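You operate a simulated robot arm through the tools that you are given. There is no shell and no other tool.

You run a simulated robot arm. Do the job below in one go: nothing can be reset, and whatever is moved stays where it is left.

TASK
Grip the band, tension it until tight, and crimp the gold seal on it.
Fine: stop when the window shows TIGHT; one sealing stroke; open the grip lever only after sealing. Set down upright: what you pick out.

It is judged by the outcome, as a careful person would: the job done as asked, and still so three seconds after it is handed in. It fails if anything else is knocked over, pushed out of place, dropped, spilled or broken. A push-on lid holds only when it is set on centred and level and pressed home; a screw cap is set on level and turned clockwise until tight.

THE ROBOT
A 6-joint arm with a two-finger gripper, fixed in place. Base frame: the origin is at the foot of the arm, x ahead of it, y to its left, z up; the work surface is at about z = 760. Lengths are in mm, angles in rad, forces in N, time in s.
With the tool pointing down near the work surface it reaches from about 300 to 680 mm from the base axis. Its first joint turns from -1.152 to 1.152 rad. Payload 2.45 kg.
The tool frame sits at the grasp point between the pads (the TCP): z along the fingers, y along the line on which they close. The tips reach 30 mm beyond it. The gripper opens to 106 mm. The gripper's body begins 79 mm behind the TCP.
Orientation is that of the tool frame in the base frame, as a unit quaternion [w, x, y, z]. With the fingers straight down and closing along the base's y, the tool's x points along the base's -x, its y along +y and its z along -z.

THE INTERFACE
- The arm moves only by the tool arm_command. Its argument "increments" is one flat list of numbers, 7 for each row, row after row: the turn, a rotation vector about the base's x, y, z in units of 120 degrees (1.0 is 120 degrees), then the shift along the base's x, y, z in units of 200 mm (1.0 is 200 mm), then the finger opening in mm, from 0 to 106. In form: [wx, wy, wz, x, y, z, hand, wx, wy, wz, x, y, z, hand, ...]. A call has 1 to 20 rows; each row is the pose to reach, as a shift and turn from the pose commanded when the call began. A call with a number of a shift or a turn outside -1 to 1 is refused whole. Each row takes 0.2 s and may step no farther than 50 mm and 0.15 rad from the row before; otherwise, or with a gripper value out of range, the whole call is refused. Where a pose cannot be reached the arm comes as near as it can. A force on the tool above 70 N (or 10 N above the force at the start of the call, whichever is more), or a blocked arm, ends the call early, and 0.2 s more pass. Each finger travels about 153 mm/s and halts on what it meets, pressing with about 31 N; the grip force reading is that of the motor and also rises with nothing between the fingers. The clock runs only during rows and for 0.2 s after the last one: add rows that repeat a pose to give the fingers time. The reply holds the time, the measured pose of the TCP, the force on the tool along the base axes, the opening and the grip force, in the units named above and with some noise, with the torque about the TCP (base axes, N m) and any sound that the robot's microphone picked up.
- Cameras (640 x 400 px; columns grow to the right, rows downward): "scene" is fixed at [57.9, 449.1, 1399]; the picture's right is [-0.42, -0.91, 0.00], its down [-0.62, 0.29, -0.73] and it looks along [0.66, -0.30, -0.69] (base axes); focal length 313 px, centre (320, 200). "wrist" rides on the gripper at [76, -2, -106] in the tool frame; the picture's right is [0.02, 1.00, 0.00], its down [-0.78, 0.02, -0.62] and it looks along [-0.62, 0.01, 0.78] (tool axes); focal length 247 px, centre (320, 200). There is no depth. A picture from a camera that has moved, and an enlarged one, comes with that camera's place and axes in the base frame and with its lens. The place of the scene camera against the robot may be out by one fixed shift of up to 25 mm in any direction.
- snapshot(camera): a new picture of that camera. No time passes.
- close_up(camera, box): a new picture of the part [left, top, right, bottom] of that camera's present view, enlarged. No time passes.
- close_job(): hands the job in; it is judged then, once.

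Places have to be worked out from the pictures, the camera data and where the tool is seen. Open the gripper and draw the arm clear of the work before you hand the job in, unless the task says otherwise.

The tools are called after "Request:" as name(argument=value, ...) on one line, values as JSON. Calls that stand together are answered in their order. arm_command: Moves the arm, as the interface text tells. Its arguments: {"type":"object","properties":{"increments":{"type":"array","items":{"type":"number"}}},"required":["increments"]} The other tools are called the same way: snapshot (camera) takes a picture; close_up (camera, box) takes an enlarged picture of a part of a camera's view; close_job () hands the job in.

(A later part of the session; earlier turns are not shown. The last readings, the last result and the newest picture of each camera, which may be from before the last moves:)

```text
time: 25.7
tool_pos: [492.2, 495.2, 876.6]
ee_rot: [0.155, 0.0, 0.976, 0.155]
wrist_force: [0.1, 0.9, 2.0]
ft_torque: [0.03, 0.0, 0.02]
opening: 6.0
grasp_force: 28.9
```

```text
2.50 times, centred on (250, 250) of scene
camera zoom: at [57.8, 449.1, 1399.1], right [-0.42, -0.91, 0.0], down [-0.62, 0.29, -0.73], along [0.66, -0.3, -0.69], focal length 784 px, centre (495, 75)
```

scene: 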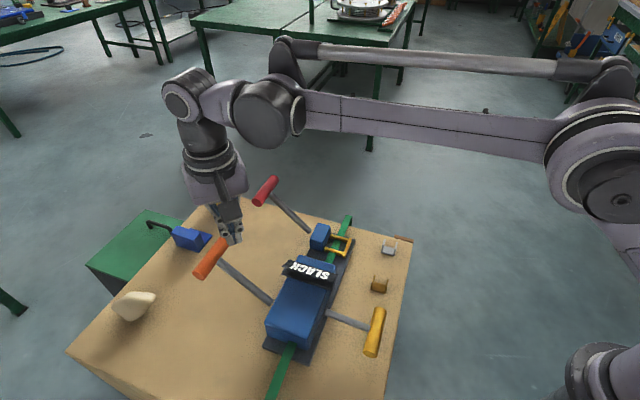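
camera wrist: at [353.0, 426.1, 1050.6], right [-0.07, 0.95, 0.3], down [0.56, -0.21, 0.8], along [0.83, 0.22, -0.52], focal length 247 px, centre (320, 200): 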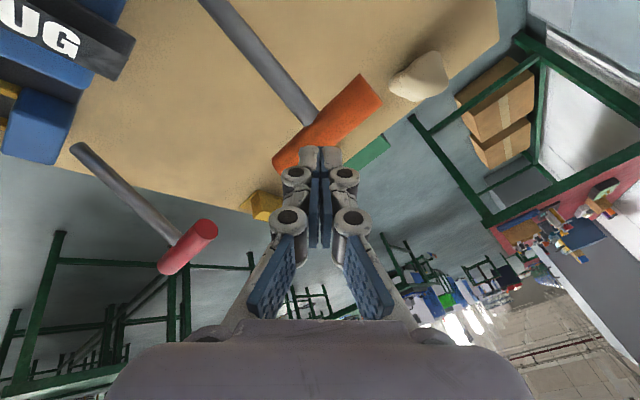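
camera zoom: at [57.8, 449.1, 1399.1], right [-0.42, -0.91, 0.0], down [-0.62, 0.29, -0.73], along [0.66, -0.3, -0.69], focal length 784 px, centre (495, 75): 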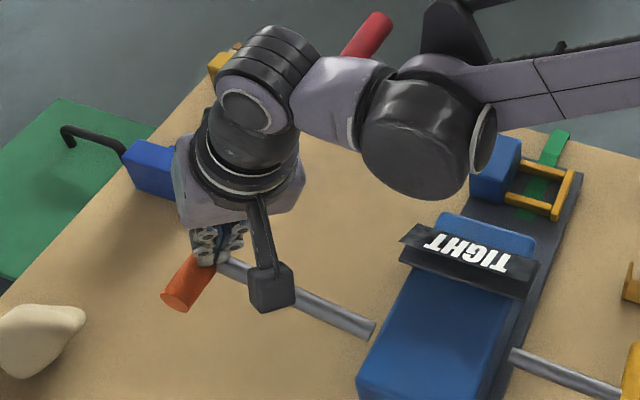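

The window now shows TIGHT mid-stroke, so I stop pressing and back off along the arc.

Request:
arm_command(increments=[0, 0, 0, -0.012, -0.012, 0.08, 0, 0, 0, 0, -0.032, -0.032, 0.16, 0, 0, 0, 0, -0.057, -0.057, 0.23, 0, 0, 0, 0, -0.089, -0.089, 0.3, 0, 0, 0, 0, -0.129, -0.129, 0.38, 0, 0, 0, 0, -0.17, -0.17, 0.46, 0, 0, 0, 0, -0.17, -0.17, 0.55, 0, 0, 0, 0, -0.17, -0.17, 0.62, 0, 0, 0, 0, -0.17, -0.17, 0.62, 0])

Request:
snapshot(camera="scene")

Request:
close_up(camera="scene", box=[260, 210, 380, 300])

```text
time: 27.7
tool_pos: [459.0, 459.4, 1000.6]
ee_rot: [0.155, 0.0, 0.976, 0.155]
wrist_force: [-0.2, 0.4, -1.1]
ft_torque: [-0.02, 0.02, 0.03]
opening: 0.0
grasp_force: 29.1
```

```text
taken
```

scene: 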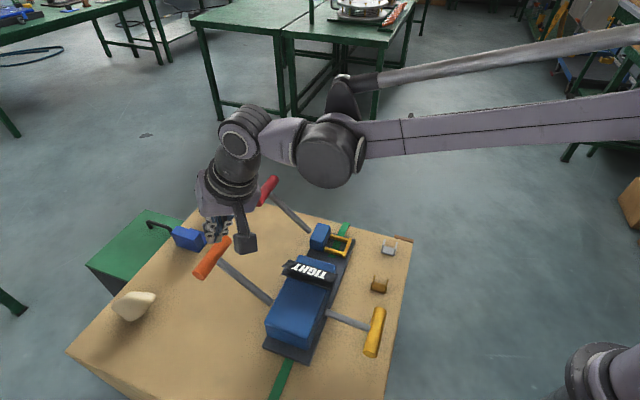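

```text
4.44 times, centred on (320, 255) of scene
camera zoom: at [57.9, 449.1, 1399.0], right [-0.42, -0.91, 0.0], down [-0.62, 0.29, -0.73], along [0.66, -0.3, -0.69], focal length 1393 px, centre (320, -44)
```

zoom: 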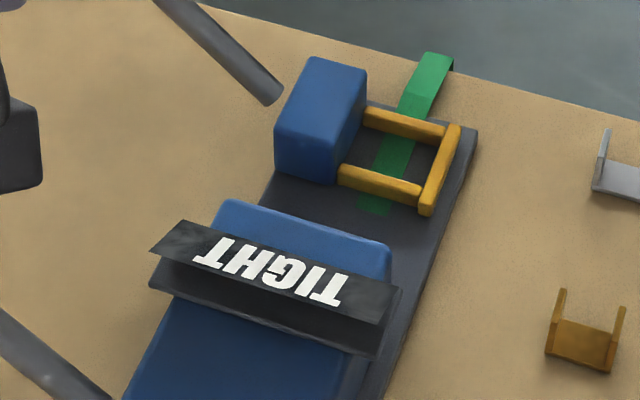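

TIGHT holds and the orange lever has sprung back up. Next is the gold seal: I'm levelling the tool and moving back toward it with the fingers opening.

Request:
arm_command(increments=[0, 0, 0, 0, 0, 0.05, 0, -0.04, 0.04, 0, -0.1, -0.16, 0.05, 0, -0.08, 0.08, 0, -0.2, -0.36, 0.05, 0, -0.12, 0.12, 0, -0.32, -0.56, 0.05, 20, -0.147, 0.147, 0, -0.45, -0.76, 0.03, 50, -0.147, 0.147, 0, -0.6, -0.95, 0, 70, -0.147, 0.147, 0, -0.6, -0.95, 0, 70])

Request:
arm_command(increments=[0, 0, -0.063, 0, -0.08, -0.03, 70, 0, 0, -0.126, 0, -0.16, -0.06, 70, 0, 0, -0.189, 0, -0.24, -0.09, 70, 0, 0, -0.252, 0, -0.32, -0.12, 70, 0, 0, -0.315, 0, -0.4, -0.15, 70, 0, 0, -0.375, 0, -0.48, -0.18, 70, 0, 0, -0.375, 0, -0.48, -0.18, 70])

Request:
snapshot(camera="wrist")

Request:
snapshot(camera="scene")

```text
time: 29.3
tool_pos: [338.3, 268.8, 1001.1]
ee_rot: [0.003, 0.0, 1.0, 0.002]
wrist_force: [0.3, -0.3, -0.2]
ft_torque: [0.01, 0.01, -0.02]
opening: 69.9
grasp_force: 0.1
```

```text
time: 30.9
tool_pos: [340.0, 175.0, 965.4]
ee_rot: [0.003, 0.383, 0.924, 0.001]
wrist_force: [-0.1, 0.3, 0.7]
ft_torque: [0.01, -0.02, -0.03]
opening: 70.1
grasp_force: 0.2
```

```text
taken
camera wrist: at [283.1, 229.3, 1072.0], right [0.69, 0.72, 0.0], down [0.56, -0.54, 0.63], along [0.45, -0.43, -0.78], focal length 247 px, centre (320, 200)
```

wrist: 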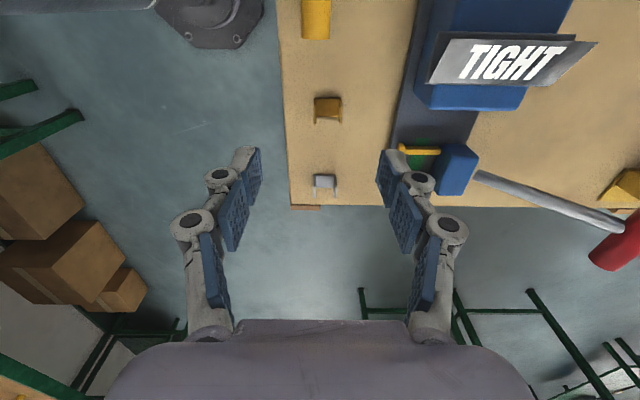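

```text
taken
```

scene: 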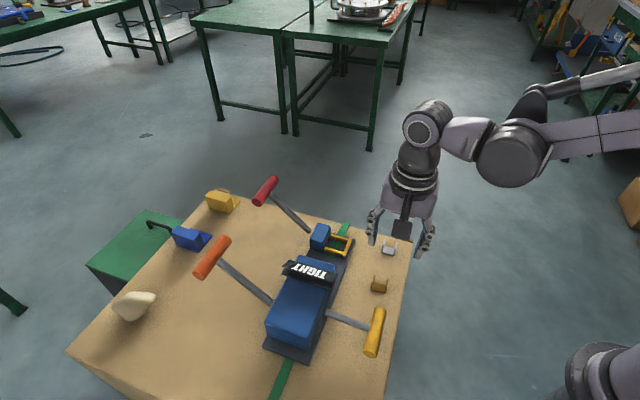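

With the hand yawed 45° the camera looks along the band. Here are close-ups of the gold seal and the nest for precise positions.

Request:
close_up(camera="wrist", box=[290, 80, 370, 140])

Request:
close_up(camera="wrist", box=[380, 100, 500, 210])

Request:
close_up(camera="scene", box=[365, 265, 395, 300])

Request:
close_up(camera="scene", box=[305, 215, 365, 265])

```text
6.67 times, centred on (330, 110) of wrist
camera zoom: at [283.1, 229.3, 1072.0], right [0.69, 0.72, 0.0], down [0.56, -0.54, 0.63], along [0.45, -0.43, -0.78], focal length 1646 px, centre (253, 800)
```

zoom: 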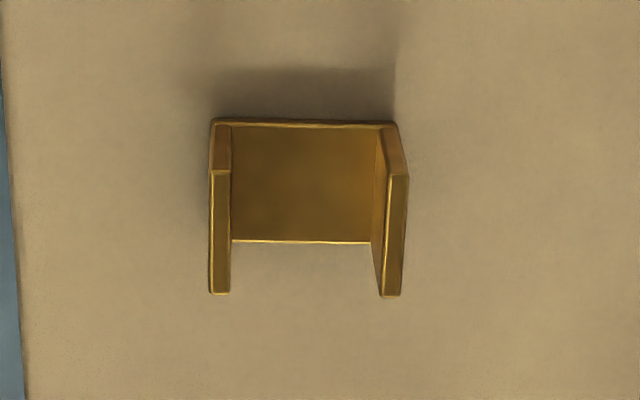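

```text
3.64 times, centred on (440, 155) of wrist
camera zoom: at [283.1, 229.3, 1072.0], right [0.69, 0.72, 0.0], down [0.56, -0.54, 0.63], along [0.45, -0.43, -0.78], focal length 898 px, centre (-116, 364)
```

zoom: 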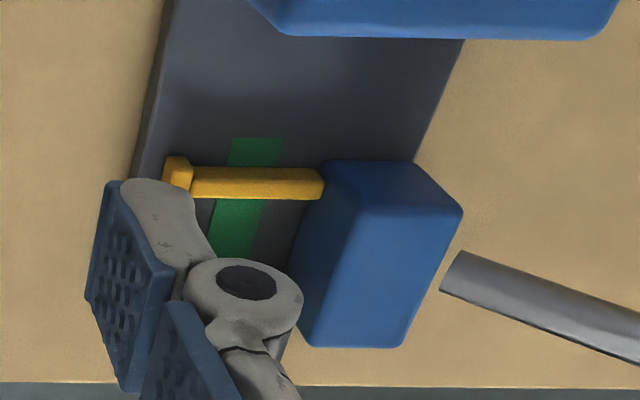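

```text
11.43 times, centred on (380, 282) of scene
camera zoom: at [57.9, 449.1, 1399.0], right [-0.42, -0.91, 0.0], down [-0.62, 0.29, -0.73], along [0.66, -0.3, -0.69], focal length 3582 px, centre (-366, -743)
```

zoom: 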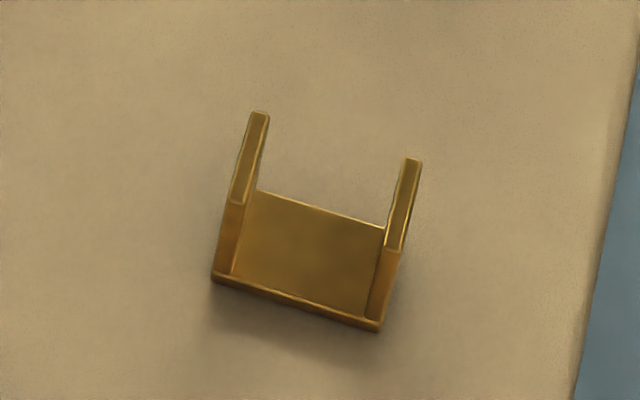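

```text
8.00 times, centred on (335, 240) of scene
camera zoom: at [57.9, 449.1, 1399.0], right [-0.42, -0.91, 0.0], down [-0.62, 0.29, -0.73], along [0.66, -0.3, -0.69], focal length 2507 px, centre (200, -120)
```

zoom: 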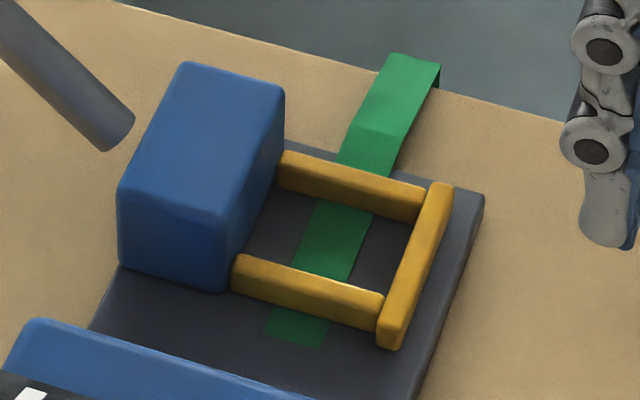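

The gold seal is well resolved: centre ≈(364,165), about 34 mm across the legs, 21 mm long and 28 mm tall, and already lined up with the band. Before picking it up, I'll take a clear look down at the nest.

Request:
arm_command(increments=[0, 0, 0, 0.16, 0.075, 0.05, 106, 0, 0, 0, 0.32, 0.15, 0.1, 106, 0, 0, 0, 0.48, 0.22, 0.1, 106, 0, 0, 0, 0.65, 0.3, 0.1, 106, 0, 0, 0, 0.65, 0.3, 0.1, 106, 0, 0, 0, 0.65, 0.3, 0.1, 106])

Request:
snapshot(camera="wrist")

Request:
close_up(camera="wrist", box=[270, 80, 370, 160])

```text
time: 32.3
tool_pos: [470.0, 237.0, 986.4]
ee_rot: [0.004, 0.383, 0.924, 0.002]
wrist_force: [0.4, 1.0, -0.6]
ft_torque: [0.02, -0.01, 0.03]
opening: 106.0
grasp_force: 0.1
```

```text
taken
camera wrist: at [413.3, 290.4, 1093.9], right [0.69, 0.72, 0.0], down [0.56, -0.54, 0.63], along [0.45, -0.43, -0.78], focal length 247 px, centre (320, 200)
```

wrist: 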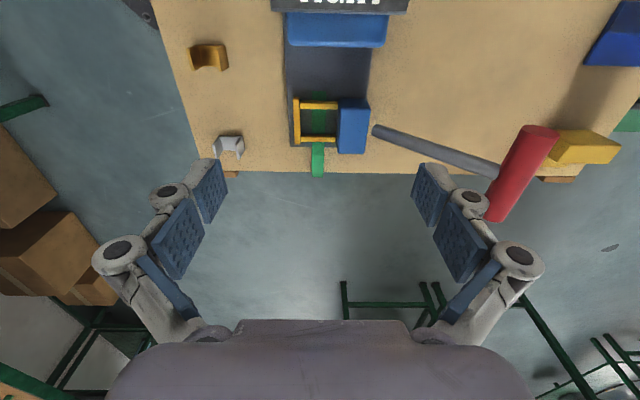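

```text
5.00 times, centred on (320, 120) of wrist
camera zoom: at [413.3, 290.4, 1093.9], right [0.69, 0.72, 0.0], down [0.56, -0.54, 0.63], along [0.45, -0.43, -0.78], focal length 1235 px, centre (320, 600)
```

zoom: 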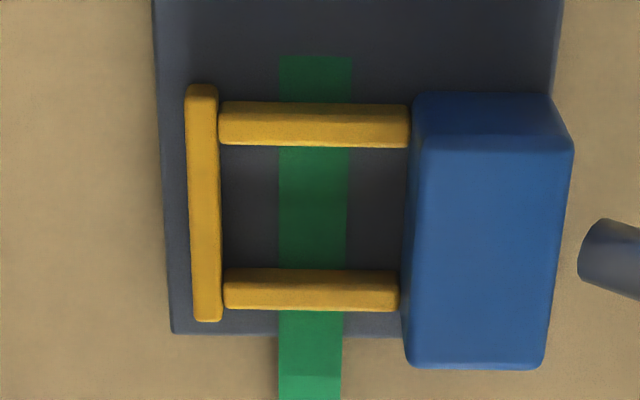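

The nest is clear: the opening spans about 36 mm along the band and 49 mm across, the frame top is at z≈782, the plate at ≈772, and the blue head rises to about 812. The head leaves no room for a finger on that side, so I'll grip only the far (−R) leg, with one finger inside the U. First I'm checking the table height with another view of the seal.

Request:
close_up(camera="wrist", box=[180, 30, 240, 80])

Request:
close_up(camera="wrist", box=[360, 100, 640, 240])

```text
8.00 times, centred on (210, 55) of wrist
camera zoom: at [413.3, 290.4, 1093.9], right [0.69, 0.72, 0.0], down [0.56, -0.54, 0.63], along [0.45, -0.43, -0.78], focal length 1976 px, centre (1200, 1360)
```

zoom: 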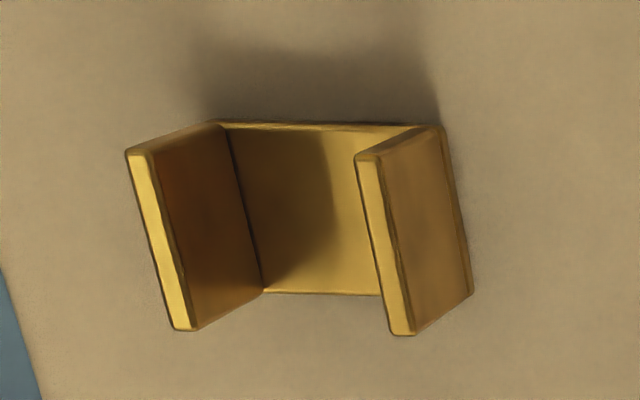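

```text
2.29 times, centred on (500, 170) of wrist
camera zoom: at [413.3, 290.4, 1093.9], right [0.69, 0.72, 0.0], down [0.56, -0.54, 0.63], along [0.45, -0.43, -0.78], focal length 564 px, centre (-91, 269)
```

zoom: 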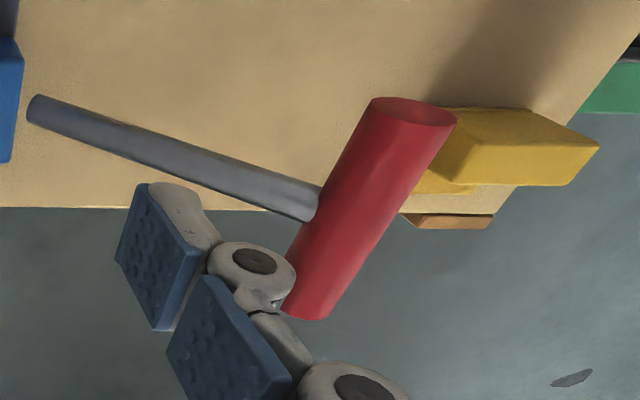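

Both views agree: the −R leg centre is at about (350,151.5), with the table near z≈763 and the leg tops near 791. I'm moving there with the fingers set to a 16 mm opening, stopping above for a check.

Request:
arm_command(increments=[0, 0, 0, -0.15, -0.104, 0, 60, 0, 0, 0, -0.3, -0.208, 0, 40, 0, 0, 0, -0.45, -0.312, 0, 20, 0, 0, 0, -0.5875, -0.417, -0.06, 16, 0, 0, 0, -0.5875, -0.417, -0.25, 16, 0, 0, 0, -0.5875, -0.417, -0.45, 16, 0, 0, 0, -0.5875, -0.417, -0.6, 16, 0, 0, 0, -0.5875, -0.417, -0.6, 16])

Request:
snapshot(camera="wrist")

Request:
close_up(camera="wrist", box=[270, 90, 390, 190])

Request:
close_up(camera="scene", box=[340, 220, 440, 310])

```text
time: 34.1
tool_pos: [350.0, 149.4, 866.8]
ee_rot: [0.003, 0.383, 0.924, 0.001]
wrist_force: [-1.0, 0.4, -1.0]
ft_torque: [0.01, -0.02, 0.01]
opening: 15.9
grasp_force: 0.2
```

```text
taken
camera wrist: at [293.2, 202.7, 973.4], right [0.69, 0.72, 0.0], down [0.56, -0.54, 0.63], along [0.45, -0.43, -0.78], focal length 247 px, centre (320, 200)
```

wrist: 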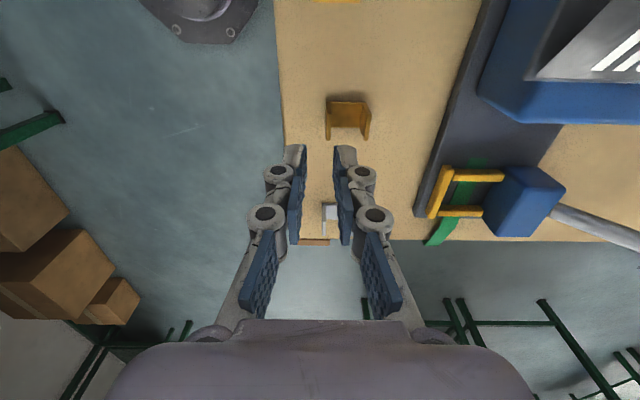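

```text
4.00 times, centred on (330, 140) of wrist
camera zoom: at [293.2, 202.7, 973.4], right [0.69, 0.72, 0.0], down [0.56, -0.54, 0.63], along [0.45, -0.43, -0.78], focal length 988 px, centre (280, 440)
```

zoom: 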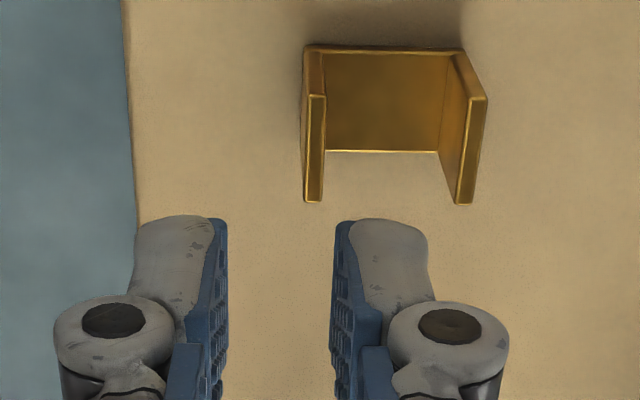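

```text
4.44 times, centred on (390, 265) of scene
camera zoom: at [57.9, 449.1, 1399.0], right [-0.42, -0.91, 0.0], down [-0.62, 0.29, -0.73], along [0.66, -0.3, -0.69], focal length 1393 px, centre (9, -89)
```

zoom: 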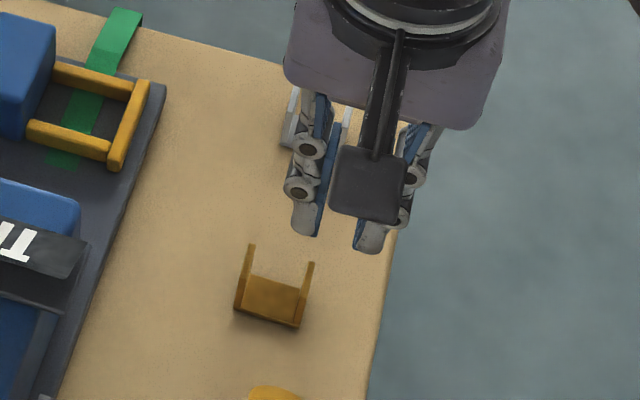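

The fingertips are centred about 6 mm to the left of the −R leg, according to this picture. I'm shifting (+3.8, +4.8) mm and lowering to just above the leg tops to check again.

Request:
arm_command(increments=[0, 0, 0, 0.019, 0.024, 0, 16, 0, 0, 0, 0.019, 0.024, -0.09, 16, 0, 0, 0, 0.019, 0.024, -0.18, 16, 0, 0, 0, 0.019, 0.024, -0.18, 16])

Request:
close_up(camera="wrist", box=[260, 90, 400, 200])

Request:
close_up(camera="scene", box=[340, 220, 440, 310])

```text
time: 35.1
tool_pos: [353.0, 156.6, 829.5]
ee_rot: [0.003, 0.382, 0.924, 0.001]
wrist_force: [0.4, -0.4, 0.6]
ft_torque: [0.0, -0.04, 0.01]
opening: 16.0
grasp_force: 0.1
```

```text
3.64 times, centred on (330, 145) of wrist
camera zoom: at [297.7, 209.1, 936.9], right [0.69, 0.72, 0.0], down [0.56, -0.54, 0.63], along [0.45, -0.43, -0.78], focal length 898 px, centre (284, 400)
```

zoom: 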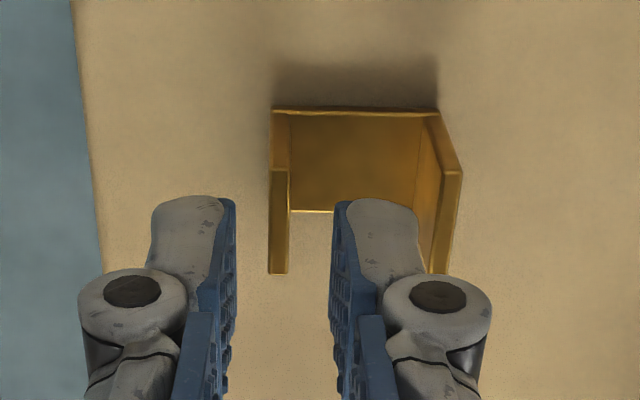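

```text
4.44 times, centred on (390, 265) of scene
camera zoom: at [57.9, 449.1, 1399.0], right [-0.42, -0.91, 0.0], down [-0.62, 0.29, -0.73], along [0.66, -0.3, -0.69], focal length 1393 px, centre (9, -89)
```

zoom: 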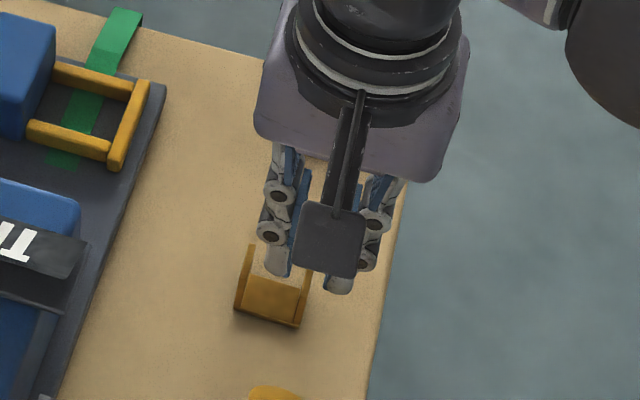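

The fingers now straddle the −R leg within about 1 mm, with the inner finger clear of the other leg. I'm lowering 24 mm and closing on the leg.

Request:
arm_command(increments=[0, 0, 0, 0.0036, -0.0035, -0.06, 16, 0, 0, 0, 0.0036, -0.0035, -0.12, 16, 0, 0, 0, 0.0036, -0.0035, -0.12, 16, 0, 0, 0, 0.0036, -0.0035, -0.12, 8, 0, 0, 0, 0.0036, -0.0035, -0.12, 0, 0, 0, 0, 0.0036, -0.0035, -0.12, 0])

Request:
close_up(camera="wrist", box=[260, 90, 400, 200])

Request:
close_up(camera="scene", box=[340, 220, 440, 310])

```text
time: 36.5
tool_pos: [354.7, 154.1, 804.5]
ee_rot: [0.002, 0.382, 0.924, 0.001]
wrist_force: [0.5, -0.4, 0.5]
ft_torque: [0.03, -0.02, 0.01]
opening: 17.2
grasp_force: 30.7
```

```text
3.64 times, centred on (330, 145) of wrist
camera zoom: at [298.2, 206.8, 911.3], right [0.69, 0.72, 0.0], down [0.56, -0.54, 0.63], along [0.45, -0.43, -0.78], focal length 898 px, centre (284, 400)
```

zoom: 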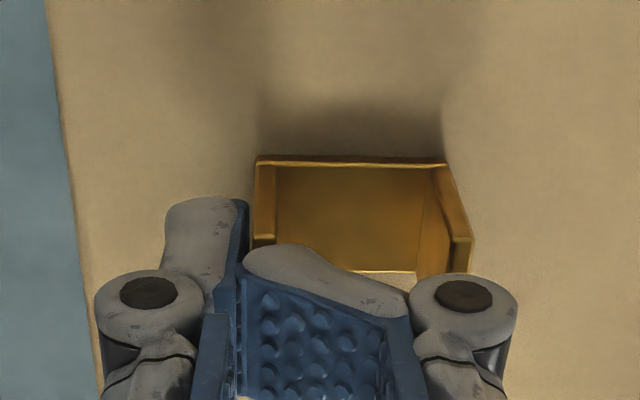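

```text
4.44 times, centred on (390, 265) of scene
camera zoom: at [57.9, 449.1, 1399.0], right [-0.42, -0.91, 0.0], down [-0.62, 0.29, -0.73], along [0.66, -0.3, -0.69], focal length 1393 px, centre (9, -89)
```

zoom: 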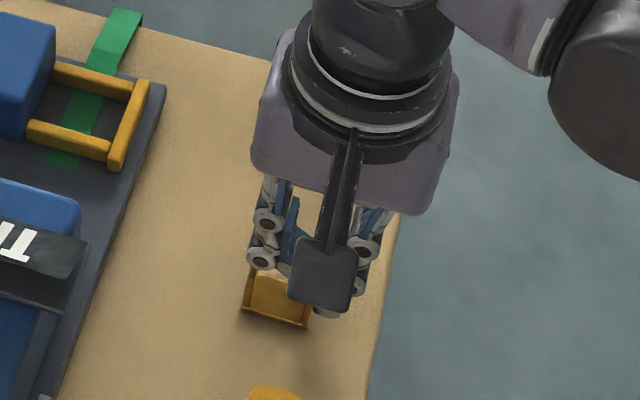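

The grip reading looks odd: the opening is 17 mm and the right fingertip seems curled. I'll look more closely before doing anything else.

Request:
snapshot(camera="wrist")

Request:
close_up(camera="scene", box=[370, 250, 420, 300])

Request:
close_up(camera="wrist", box=[290, 110, 360, 170])

```text
taken
camera wrist: at [298.2, 206.8, 911.3], right [0.69, 0.72, 0.0], down [0.56, -0.54, 0.63], along [0.45, -0.43, -0.78], focal length 247 px, centre (320, 200)
```

wrist: 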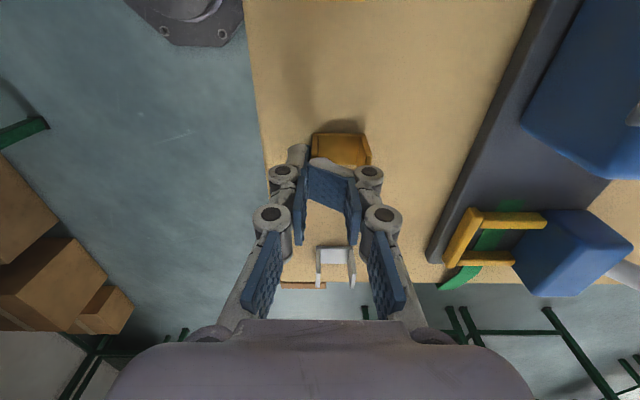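

```text
8.00 times, centred on (395, 275) of scene
camera zoom: at [57.9, 449.1, 1399.0], right [-0.42, -0.91, 0.0], down [-0.62, 0.29, -0.73], along [0.66, -0.3, -0.69], focal length 2507 px, centre (-280, -400)
```

zoom: 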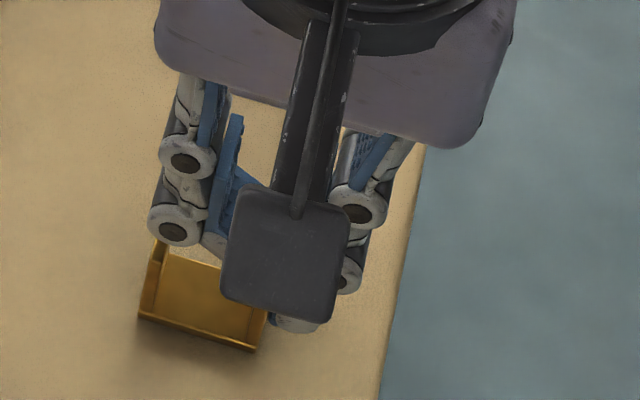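

```text
6.67 times, centred on (325, 140) of wrist
camera zoom: at [298.2, 206.8, 911.3], right [0.69, 0.72, 0.0], down [0.56, -0.54, 0.63], along [0.45, -0.43, -0.78], focal length 1646 px, centre (287, 600)
```

zoom: 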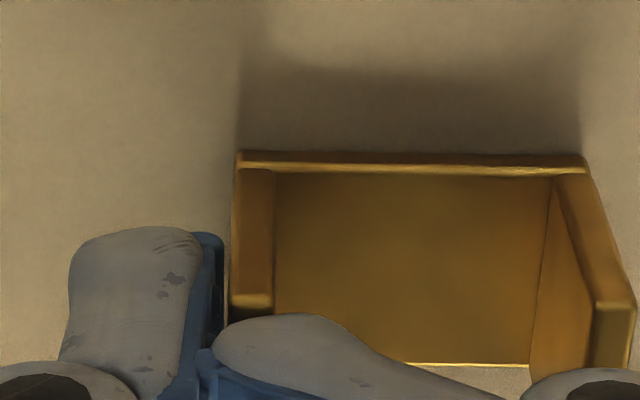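

The right fingertip has curled against the leg instead of staying parallel, so this is not a sound grip. I'm reopening to 16 mm to see whether it straightens.

Request:
arm_command(increments=[0, 0, 0, 0, 0, 0, 18, 0, 0, 0, 0, 0, 0, 18])

Request:
close_up(camera="wrist", box=[260, 90, 400, 200])

```text
time: 37.1
tool_pos: [354.2, 153.5, 804.4]
ee_rot: [0.003, 0.383, 0.924, 0.001]
wrist_force: [-0.2, 0.0, 4.2]
ft_torque: [0.03, 0.01, 0.03]
opening: 24.7
grasp_force: 0.1
```

```text
3.64 times, centred on (330, 145) of wrist
camera zoom: at [298.2, 206.8, 911.4], right [0.69, 0.72, 0.0], down [0.56, -0.54, 0.63], along [0.45, -0.43, -0.78], focal length 898 px, centre (284, 400)
```

zoom: 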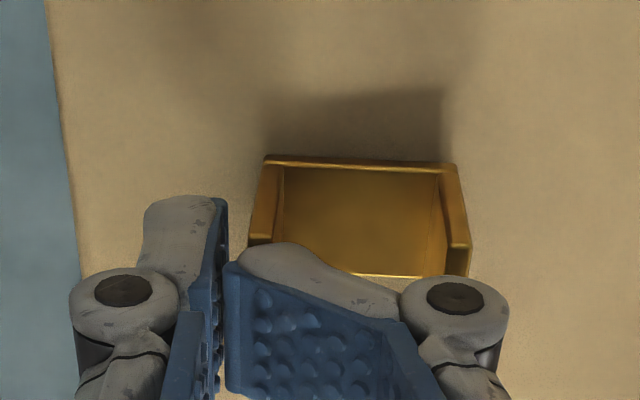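

The finger is still bent and a 4 N upward force shows it is loaded against the seal. I'm lifting straight up slowly to free it.

Request:
arm_command(increments=[0, 0, 0, 0, 0, 0.03, 18, 0, 0, 0, 0, 0, 0.06, 18, 0, 0, 0, 0, 0, 0.09, 18, 0, 0, 0, 0, 0, 0.13, 18, 0, 0, 0, 0, 0, 0.13, 18])

Request:
close_up(camera="wrist", box=[260, 90, 400, 200])

Request:
close_up(camera="scene", box=[370, 250, 420, 300])

```text
time: 38.3
tool_pos: [355.3, 156.2, 831.2]
ee_rot: [0.003, 0.382, 0.924, 0.002]
wrist_force: [0.6, 0.0, -0.1]
ft_torque: [-0.01, 0.01, -0.03]
opening: 17.9
grasp_force: 0.0
```

```text
3.64 times, centred on (330, 145) of wrist
camera zoom: at [297.9, 208.1, 938.0], right [0.69, 0.72, 0.0], down [0.56, -0.54, 0.63], along [0.45, -0.43, -0.78], focal length 898 px, centre (284, 400)
```

zoom: 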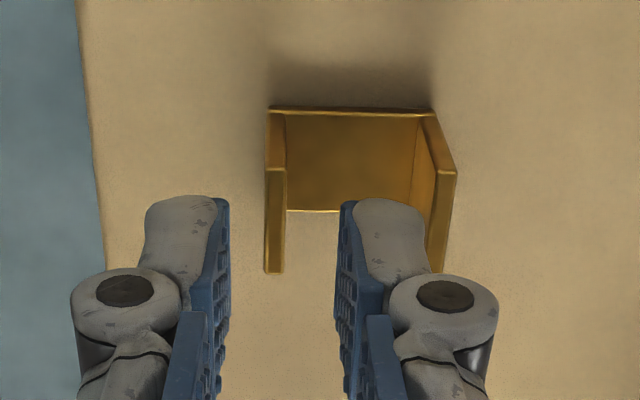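

```text
8.00 times, centred on (395, 275) of scene
camera zoom: at [57.9, 449.1, 1399.0], right [-0.42, -0.91, 0.0], down [-0.62, 0.29, -0.73], along [0.66, -0.3, -0.69], focal length 2507 px, centre (-280, -400)
```

zoom: 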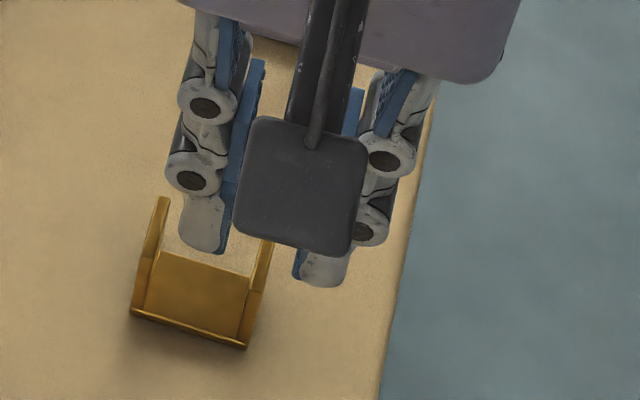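

The seal is still upright and hardly moved. I think the right knuckle met the seal's other leg because I went too deep. I'll retry about 10 mm higher with a narrower 10 mm opening, recentred by −1.7 mm.

Request:
arm_command(increments=[0, 0, 0, -0.0095, -0.0025, 0, 10, 0, 0, 0, -0.0095, -0.0025, 0, 10, 0, 0, 0, -0.0095, -0.0025, -0.04, 10, 0, 0, 0, -0.0095, -0.0025, -0.085, 10, 0, 0, 0, -0.0095, -0.0025, -0.085, 10])

Request:
close_up(camera="wrist", box=[260, 90, 400, 200])

Request:
close_up(camera="scene", box=[370, 250, 420, 300])

```text
time: 39.5
tool_pos: [353.6, 155.5, 813.5]
ee_rot: [0.004, 0.382, 0.924, 0.001]
wrist_force: [4.1, 3.8, 16.7]
ft_torque: [0.18, -0.14, 0.0]
opening: 16.1
grasp_force: 2.8
```

```text
3.64 times, centred on (330, 145) of wrist
camera zoom: at [296.8, 208.8, 920.8], right [0.69, 0.72, 0.01], down [0.56, -0.54, 0.63], along [0.45, -0.43, -0.78], focal length 898 px, centre (284, 400)
```

zoom: 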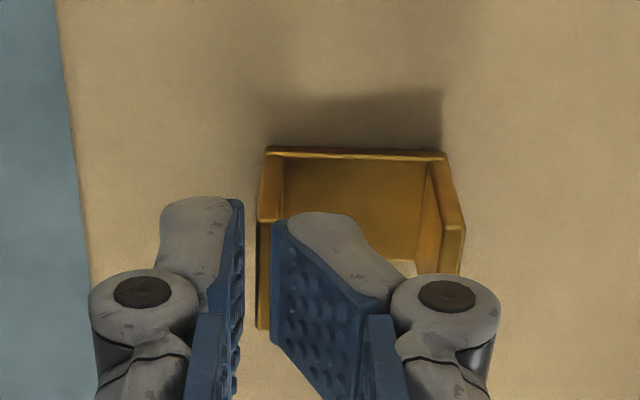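

```text
8.00 times, centred on (395, 275) of scene
camera zoom: at [57.8, 449.1, 1399.0], right [-0.42, -0.91, 0.0], down [-0.62, 0.29, -0.73], along [0.66, -0.3, -0.69], focal length 2507 px, centre (-280, -400)
```

zoom: 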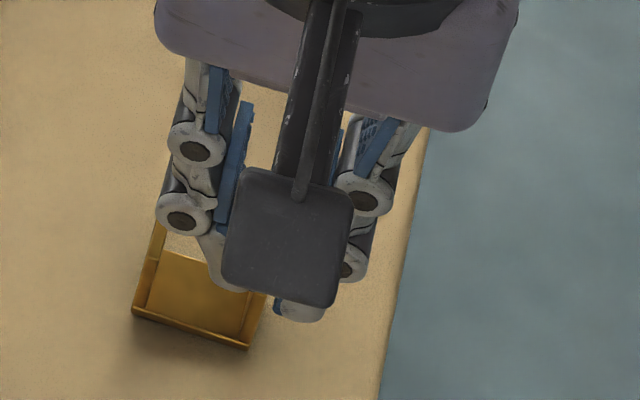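

The tool reads 17 N upward and the right finger is bending again before closing. I'm backing up to look at the fingers at a 10 mm opening in free air, and will then descend in small steps to find the cause.

Request:
arm_command(increments=[0, 0, 0, 0, 0, 0.02, 14, 0, 0, 0, 0, 0, 0.06, 14, 0, 0, 0, 0, 0, 0.12, 10, 0, 0, 0, 0, 0, 0.12, 10, 0, 0, 0, 0, 0, 0.12, 10])

Request:
close_up(camera="wrist", box=[260, 90, 400, 200])

Request:
close_up(camera="scene", box=[370, 250, 420, 300])

```text
time: 40.7
tool_pos: [354.5, 154.3, 838.7]
ee_rot: [0.003, 0.383, 0.924, 0.002]
wrist_force: [-0.5, -0.1, 0.7]
ft_torque: [0.0, -0.02, 0.01]
opening: 10.0
grasp_force: 0.0
```

```text
3.64 times, centred on (330, 145) of wrist
camera zoom: at [297.5, 207.5, 945.6], right [0.69, 0.72, 0.0], down [0.56, -0.54, 0.63], along [0.45, -0.43, -0.78], focal length 898 px, centre (284, 400)
```

zoom: 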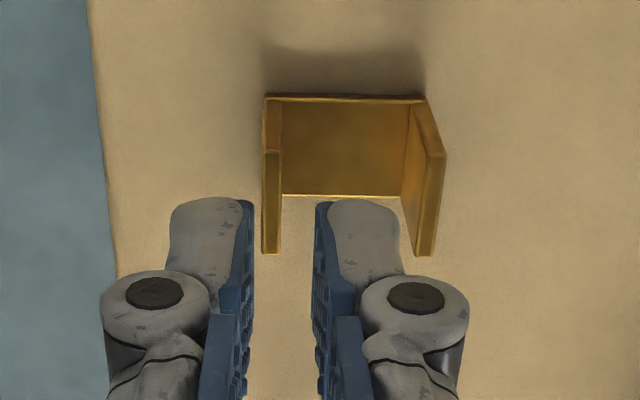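

```text
8.00 times, centred on (395, 275) of scene
camera zoom: at [57.9, 449.1, 1399.0], right [-0.42, -0.91, 0.0], down [-0.62, 0.29, -0.73], along [0.66, -0.3, -0.69], focal length 2507 px, centre (-280, -400)
```

zoom: 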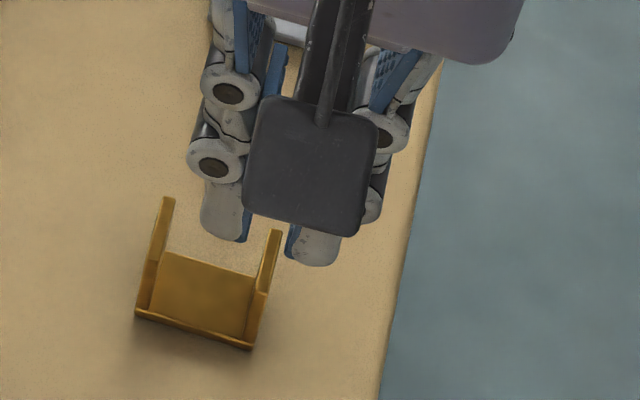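

In free air the fingers are parallel at 10 mm, but the leg now sits 2.5 mm left of their middle. I'm recentring and descending 10 mm, then checking force and picture.

Request:
arm_command(increments=[0, 0, 0, -0.0087, -0.009, 0, 10, 0, 0, 0, -0.0087, -0.009, -0.025, 10, 0, 0, 0, -0.0087, -0.009, -0.05, 10, 0, 0, 0, -0.0087, -0.009, -0.05, 10])

Request:
close_up(camera="wrist", box=[260, 90, 400, 200])

Request:
close_up(camera="scene", box=[370, 250, 420, 300])

```text
time: 41.7
tool_pos: [351.4, 152.2, 827.9]
ee_rot: [0.004, 0.382, 0.924, 0.002]
wrist_force: [0.4, 0.1, 0.7]
ft_torque: [0.0, -0.02, -0.01]
opening: 9.9
grasp_force: 0.1
```

```text
3.64 times, centred on (330, 145) of wrist
camera zoom: at [296.1, 205.5, 935.5], right [0.69, 0.72, 0.0], down [0.56, -0.54, 0.63], along [0.45, -0.43, -0.78], focal length 898 px, centre (284, 400)
```

zoom: 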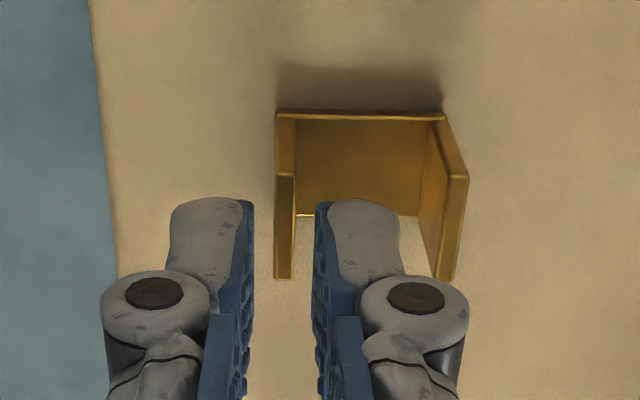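

```text
8.00 times, centred on (395, 275) of scene
camera zoom: at [57.9, 449.1, 1399.0], right [-0.42, -0.91, 0.0], down [-0.62, 0.29, -0.73], along [0.66, -0.3, -0.69], focal length 2507 px, centre (-280, -400)
```

zoom: 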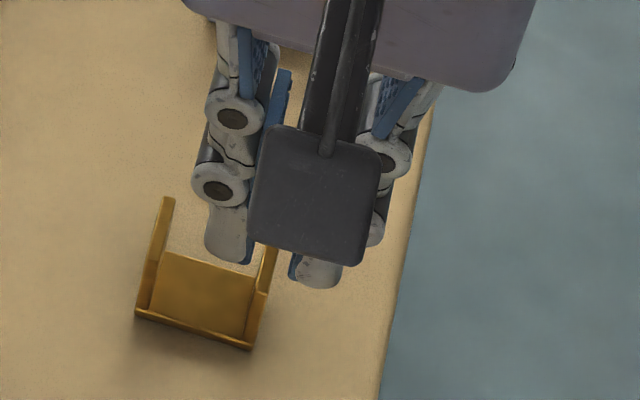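

The leg is now exactly centred between the pads, with no force at z=828. I'm lowering another 7 mm.

Request:
arm_command(increments=[0, 0, 0, 0, 0, -0.0175, 10, 0, 0, 0, 0, 0, -0.035, 10, 0, 0, 0, 0, 0, -0.035, 10])

Request:
close_up(camera="wrist", box=[260, 90, 400, 200])

Request:
close_up(camera="scene", box=[370, 250, 420, 300])

```text
time: 42.5
tool_pos: [350.6, 152.6, 822.1]
ee_rot: [0.003, 0.383, 0.924, 0.001]
wrist_force: [0.3, 0.3, -0.9]
ft_torque: [-0.02, 0.0, 0.01]
opening: 9.8
grasp_force: 0.1
```

```text
3.64 times, centred on (330, 145) of wrist
camera zoom: at [295.6, 206.3, 928.7], right [0.69, 0.72, 0.0], down [0.56, -0.54, 0.63], along [0.45, -0.43, -0.78], focal length 898 px, centre (284, 400)
```

zoom: 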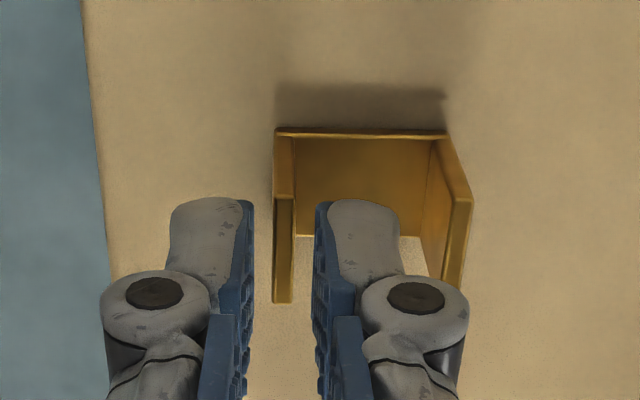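

```text
8.00 times, centred on (395, 275) of scene
camera zoom: at [57.9, 449.1, 1399.0], right [-0.42, -0.91, 0.0], down [-0.62, 0.29, -0.73], along [0.66, -0.3, -0.69], focal length 2507 px, centre (-280, -400)
```

zoom: 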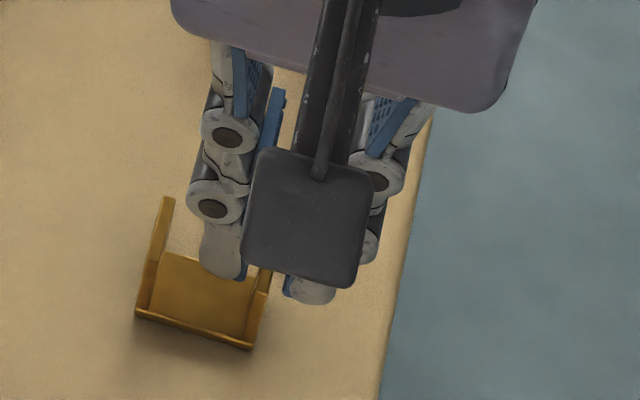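

There's still no contact at z=822, the fingers are parallel and the leg sits between the pads. I'll try closing here.

Request:
arm_command(increments=[0, 0, 0, 0, 0, 0, 6, 0, 0, 0, 0, 0, 0, 2, 0, 0, 0, 0, 0, 0, 0, 0, 0, 0, 0, 0, 0, 0])

Request:
close_up(camera="wrist", box=[260, 90, 400, 200])

Request:
close_up(camera="scene", box=[370, 250, 420, 300])

```text
time: 43.5
tool_pos: [351.5, 153.2, 821.8]
ee_rot: [0.003, 0.383, 0.924, 0.002]
wrist_force: [-0.3, -0.4, 0.0]
ft_torque: [-0.01, 0.02, -0.02]
opening: 0.0
grasp_force: 28.5
```

```text
3.64 times, centred on (330, 145) of wrist
camera zoom: at [295.6, 206.2, 928.8], right [0.69, 0.72, 0.0], down [0.56, -0.54, 0.63], along [0.45, -0.43, -0.78], focal length 898 px, centre (284, 400)
```

zoom: 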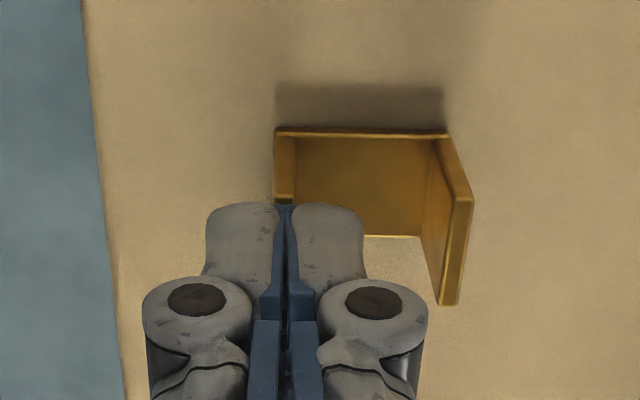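

```text
8.00 times, centred on (395, 275) of scene
camera zoom: at [57.9, 449.1, 1399.0], right [-0.42, -0.91, 0.0], down [-0.62, 0.29, -0.73], along [0.66, -0.3, -0.69], focal length 2507 px, centre (-280, -400)
```

zoom: 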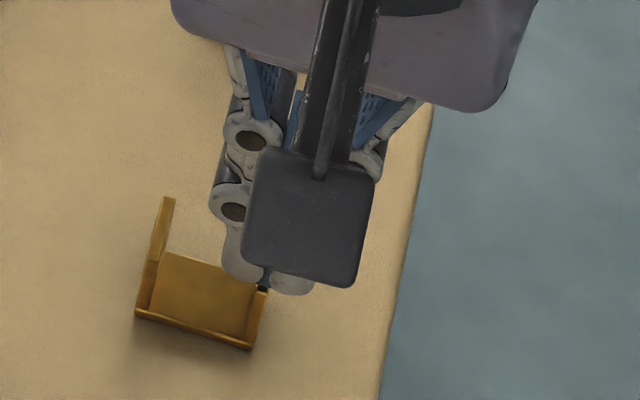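

The fingers closed to 0 above the leg, so the leg top is below z≈792. Both bent-finger events match a tip landing at z≈790.5 inside the U, so the clip behaves as a solid block. I'll grip it across its 21 mm length instead, which also clears the head. I'm raising, turning the hand 90° and centring over the seal.

Request:
arm_command(increments=[0, 0, 0, 0, 0, 0.2, 10, 0, 0, 0.068, 0.01, 0.008, 0.3, 20, 0, 0, 0.136, 0.02, 0.016, 0.3, 40, 0, 0, 0.204, 0.03, 0.024, 0.3, 40, 0, 0, 0.272, 0.04, 0.032, 0.3, 40, 0, 0, 0.34, 0.05, 0.04, 0.3, 40, 0, 0, 0.408, 0.059, 0.048, 0.3, 40, 0, 0, 0.476, 0.059, 0.048, 0.3, 40, 0, 0, 0.544, 0.059, 0.048, 0.3, 40, 0, 0, 0.612, 0.059, 0.048, 0.3, 40, 0, 0, 0.68, 0.059, 0.048, 0.3, 40, 0, 0, 0.75, 0.059, 0.048, 0.3, 40, 0, 0, 0.75, 0.059, 0.048, 0.3, 40])

Request:
snapshot(camera="wrist")

Request:
close_up(camera="wrist", box=[250, 80, 390, 190])

Request:
snapshot(camera="scene")

```text
time: 46.3
tool_pos: [364.7, 162.8, 880.9]
ee_rot: [0.002, -0.383, 0.924, 0.004]
wrist_force: [0.4, -0.4, 1.1]
ft_torque: [0.01, 0.02, -0.03]
opening: 40.2
grasp_force: 0.0
```

```text
taken
camera wrist: at [310.7, 107.6, 988.2], right [-0.72, 0.69, 0.0], down [0.54, 0.56, 0.63], along [0.43, 0.46, -0.78], focal length 247 px, centre (320, 200)
```

wrist: 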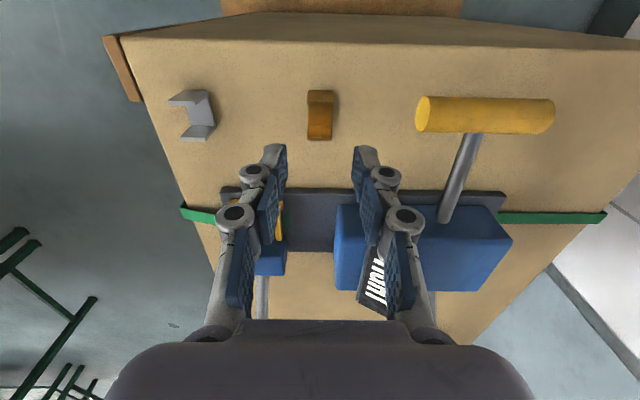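

```text
3.64 times, centred on (320, 135) of wrist
camera zoom: at [310.7, 107.6, 988.2], right [-0.72, 0.69, 0.0], down [0.54, 0.56, 0.63], along [0.43, 0.46, -0.78], focal length 898 px, centre (320, 436)
```

zoom: 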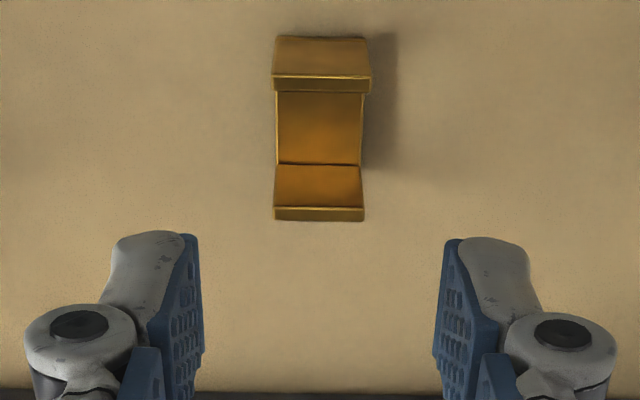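

```text
taken
```

scene: 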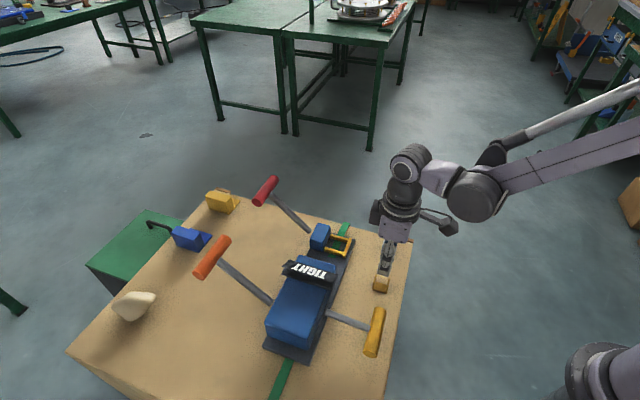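

The hand is now centred over the seal, with its ends facing the two pads. I'm descending 75 mm and closing.

Request:
arm_command(increments=[0, 0, 0, 0.002, 0.002, -0.125, 40, 0, 0, 0, 0.003, 0.003, -0.25, 40, 0, 0, 0, 0.003, 0.003, -0.375, 40, 0, 0, 0, 0.003, 0.003, -0.375, 40])

Request:
close_up(camera="wrist", box=[250, 80, 390, 190])

Request:
close_up(camera="scene", box=[350, 240, 420, 300])

```text
time: 47.3
tool_pos: [362.4, 164.0, 806.5]
ee_rot: [0.001, -0.383, 0.924, 0.003]
wrist_force: [0.1, 0.1, 0.3]
ft_torque: [0.04, -0.02, 0.0]
opening: 39.9
grasp_force: 0.1
```

```text
3.64 times, centred on (320, 135) of wrist
camera zoom: at [308.3, 108.3, 913.4], right [-0.72, 0.69, 0.0], down [0.54, 0.56, 0.63], along [0.43, 0.45, -0.78], focal length 898 px, centre (320, 436)
```

zoom: 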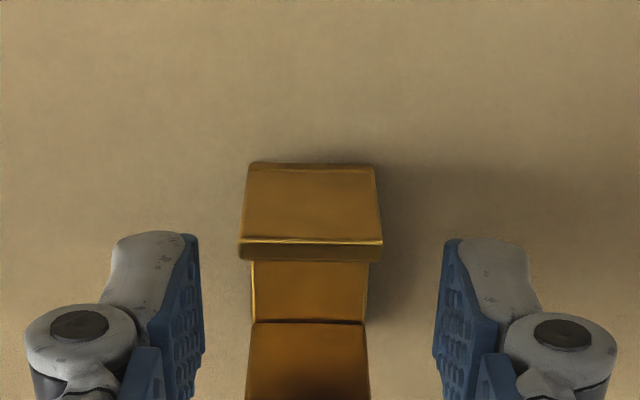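

```text
6.67 times, centred on (385, 270) of scene
camera zoom: at [57.9, 449.1, 1399.0], right [-0.42, -0.91, 0.0], down [-0.62, 0.29, -0.73], along [0.66, -0.3, -0.69], focal length 2089 px, centre (-113, -267)
```

zoom: 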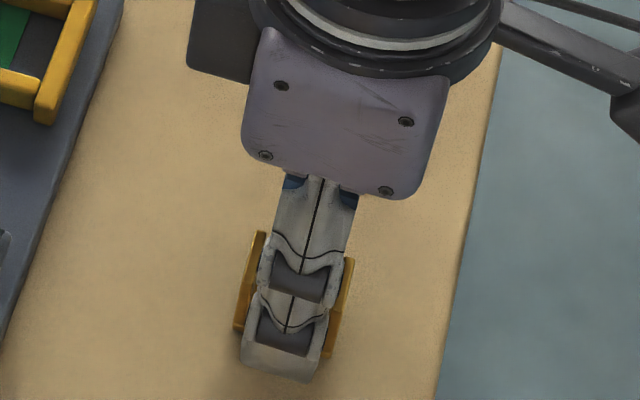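

The fingers are level with the seal, straddle its ends and touch nothing. Closing now.

Request:
arm_command(increments=[0, 0, 0, 0, 0, 0, 28, 0, 0, 0, 0, 0, 0, 22, 0, 0, 0, 0, 0, 0, 14, 0, 0, 0, 0, 0, 0, 8, 0, 0, 0, 0, 0, 0, 8])

Request:
close_up(camera="wrist", box=[250, 80, 390, 190])

Request:
close_up(camera="scene", box=[350, 240, 420, 300])

```text
time: 48.5
tool_pos: [362.4, 164.9, 806.1]
ee_rot: [0.002, -0.382, 0.924, 0.003]
wrist_force: [0.3, 0.6, -0.9]
ft_torque: [0.01, 0.0, 0.02]
opening: 20.9
grasp_force: 31.2
```

```text
3.64 times, centred on (320, 135) of wrist
camera zoom: at [308.4, 108.3, 913.7], right [-0.72, 0.69, 0.0], down [0.54, 0.56, 0.63], along [0.43, 0.45, -0.78], focal length 898 px, centre (320, 436)
```

zoom: 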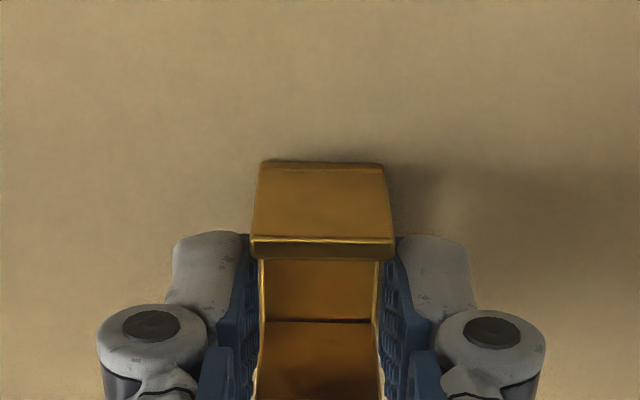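

```text
6.67 times, centred on (385, 270) of scene
camera zoom: at [57.9, 449.1, 1399.0], right [-0.42, -0.91, 0.0], down [-0.62, 0.29, -0.73], along [0.66, -0.3, -0.69], focal length 2089 px, centre (-113, -267)
```

zoom: 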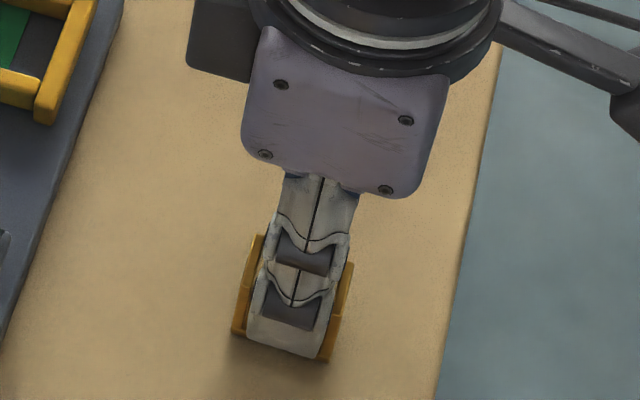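

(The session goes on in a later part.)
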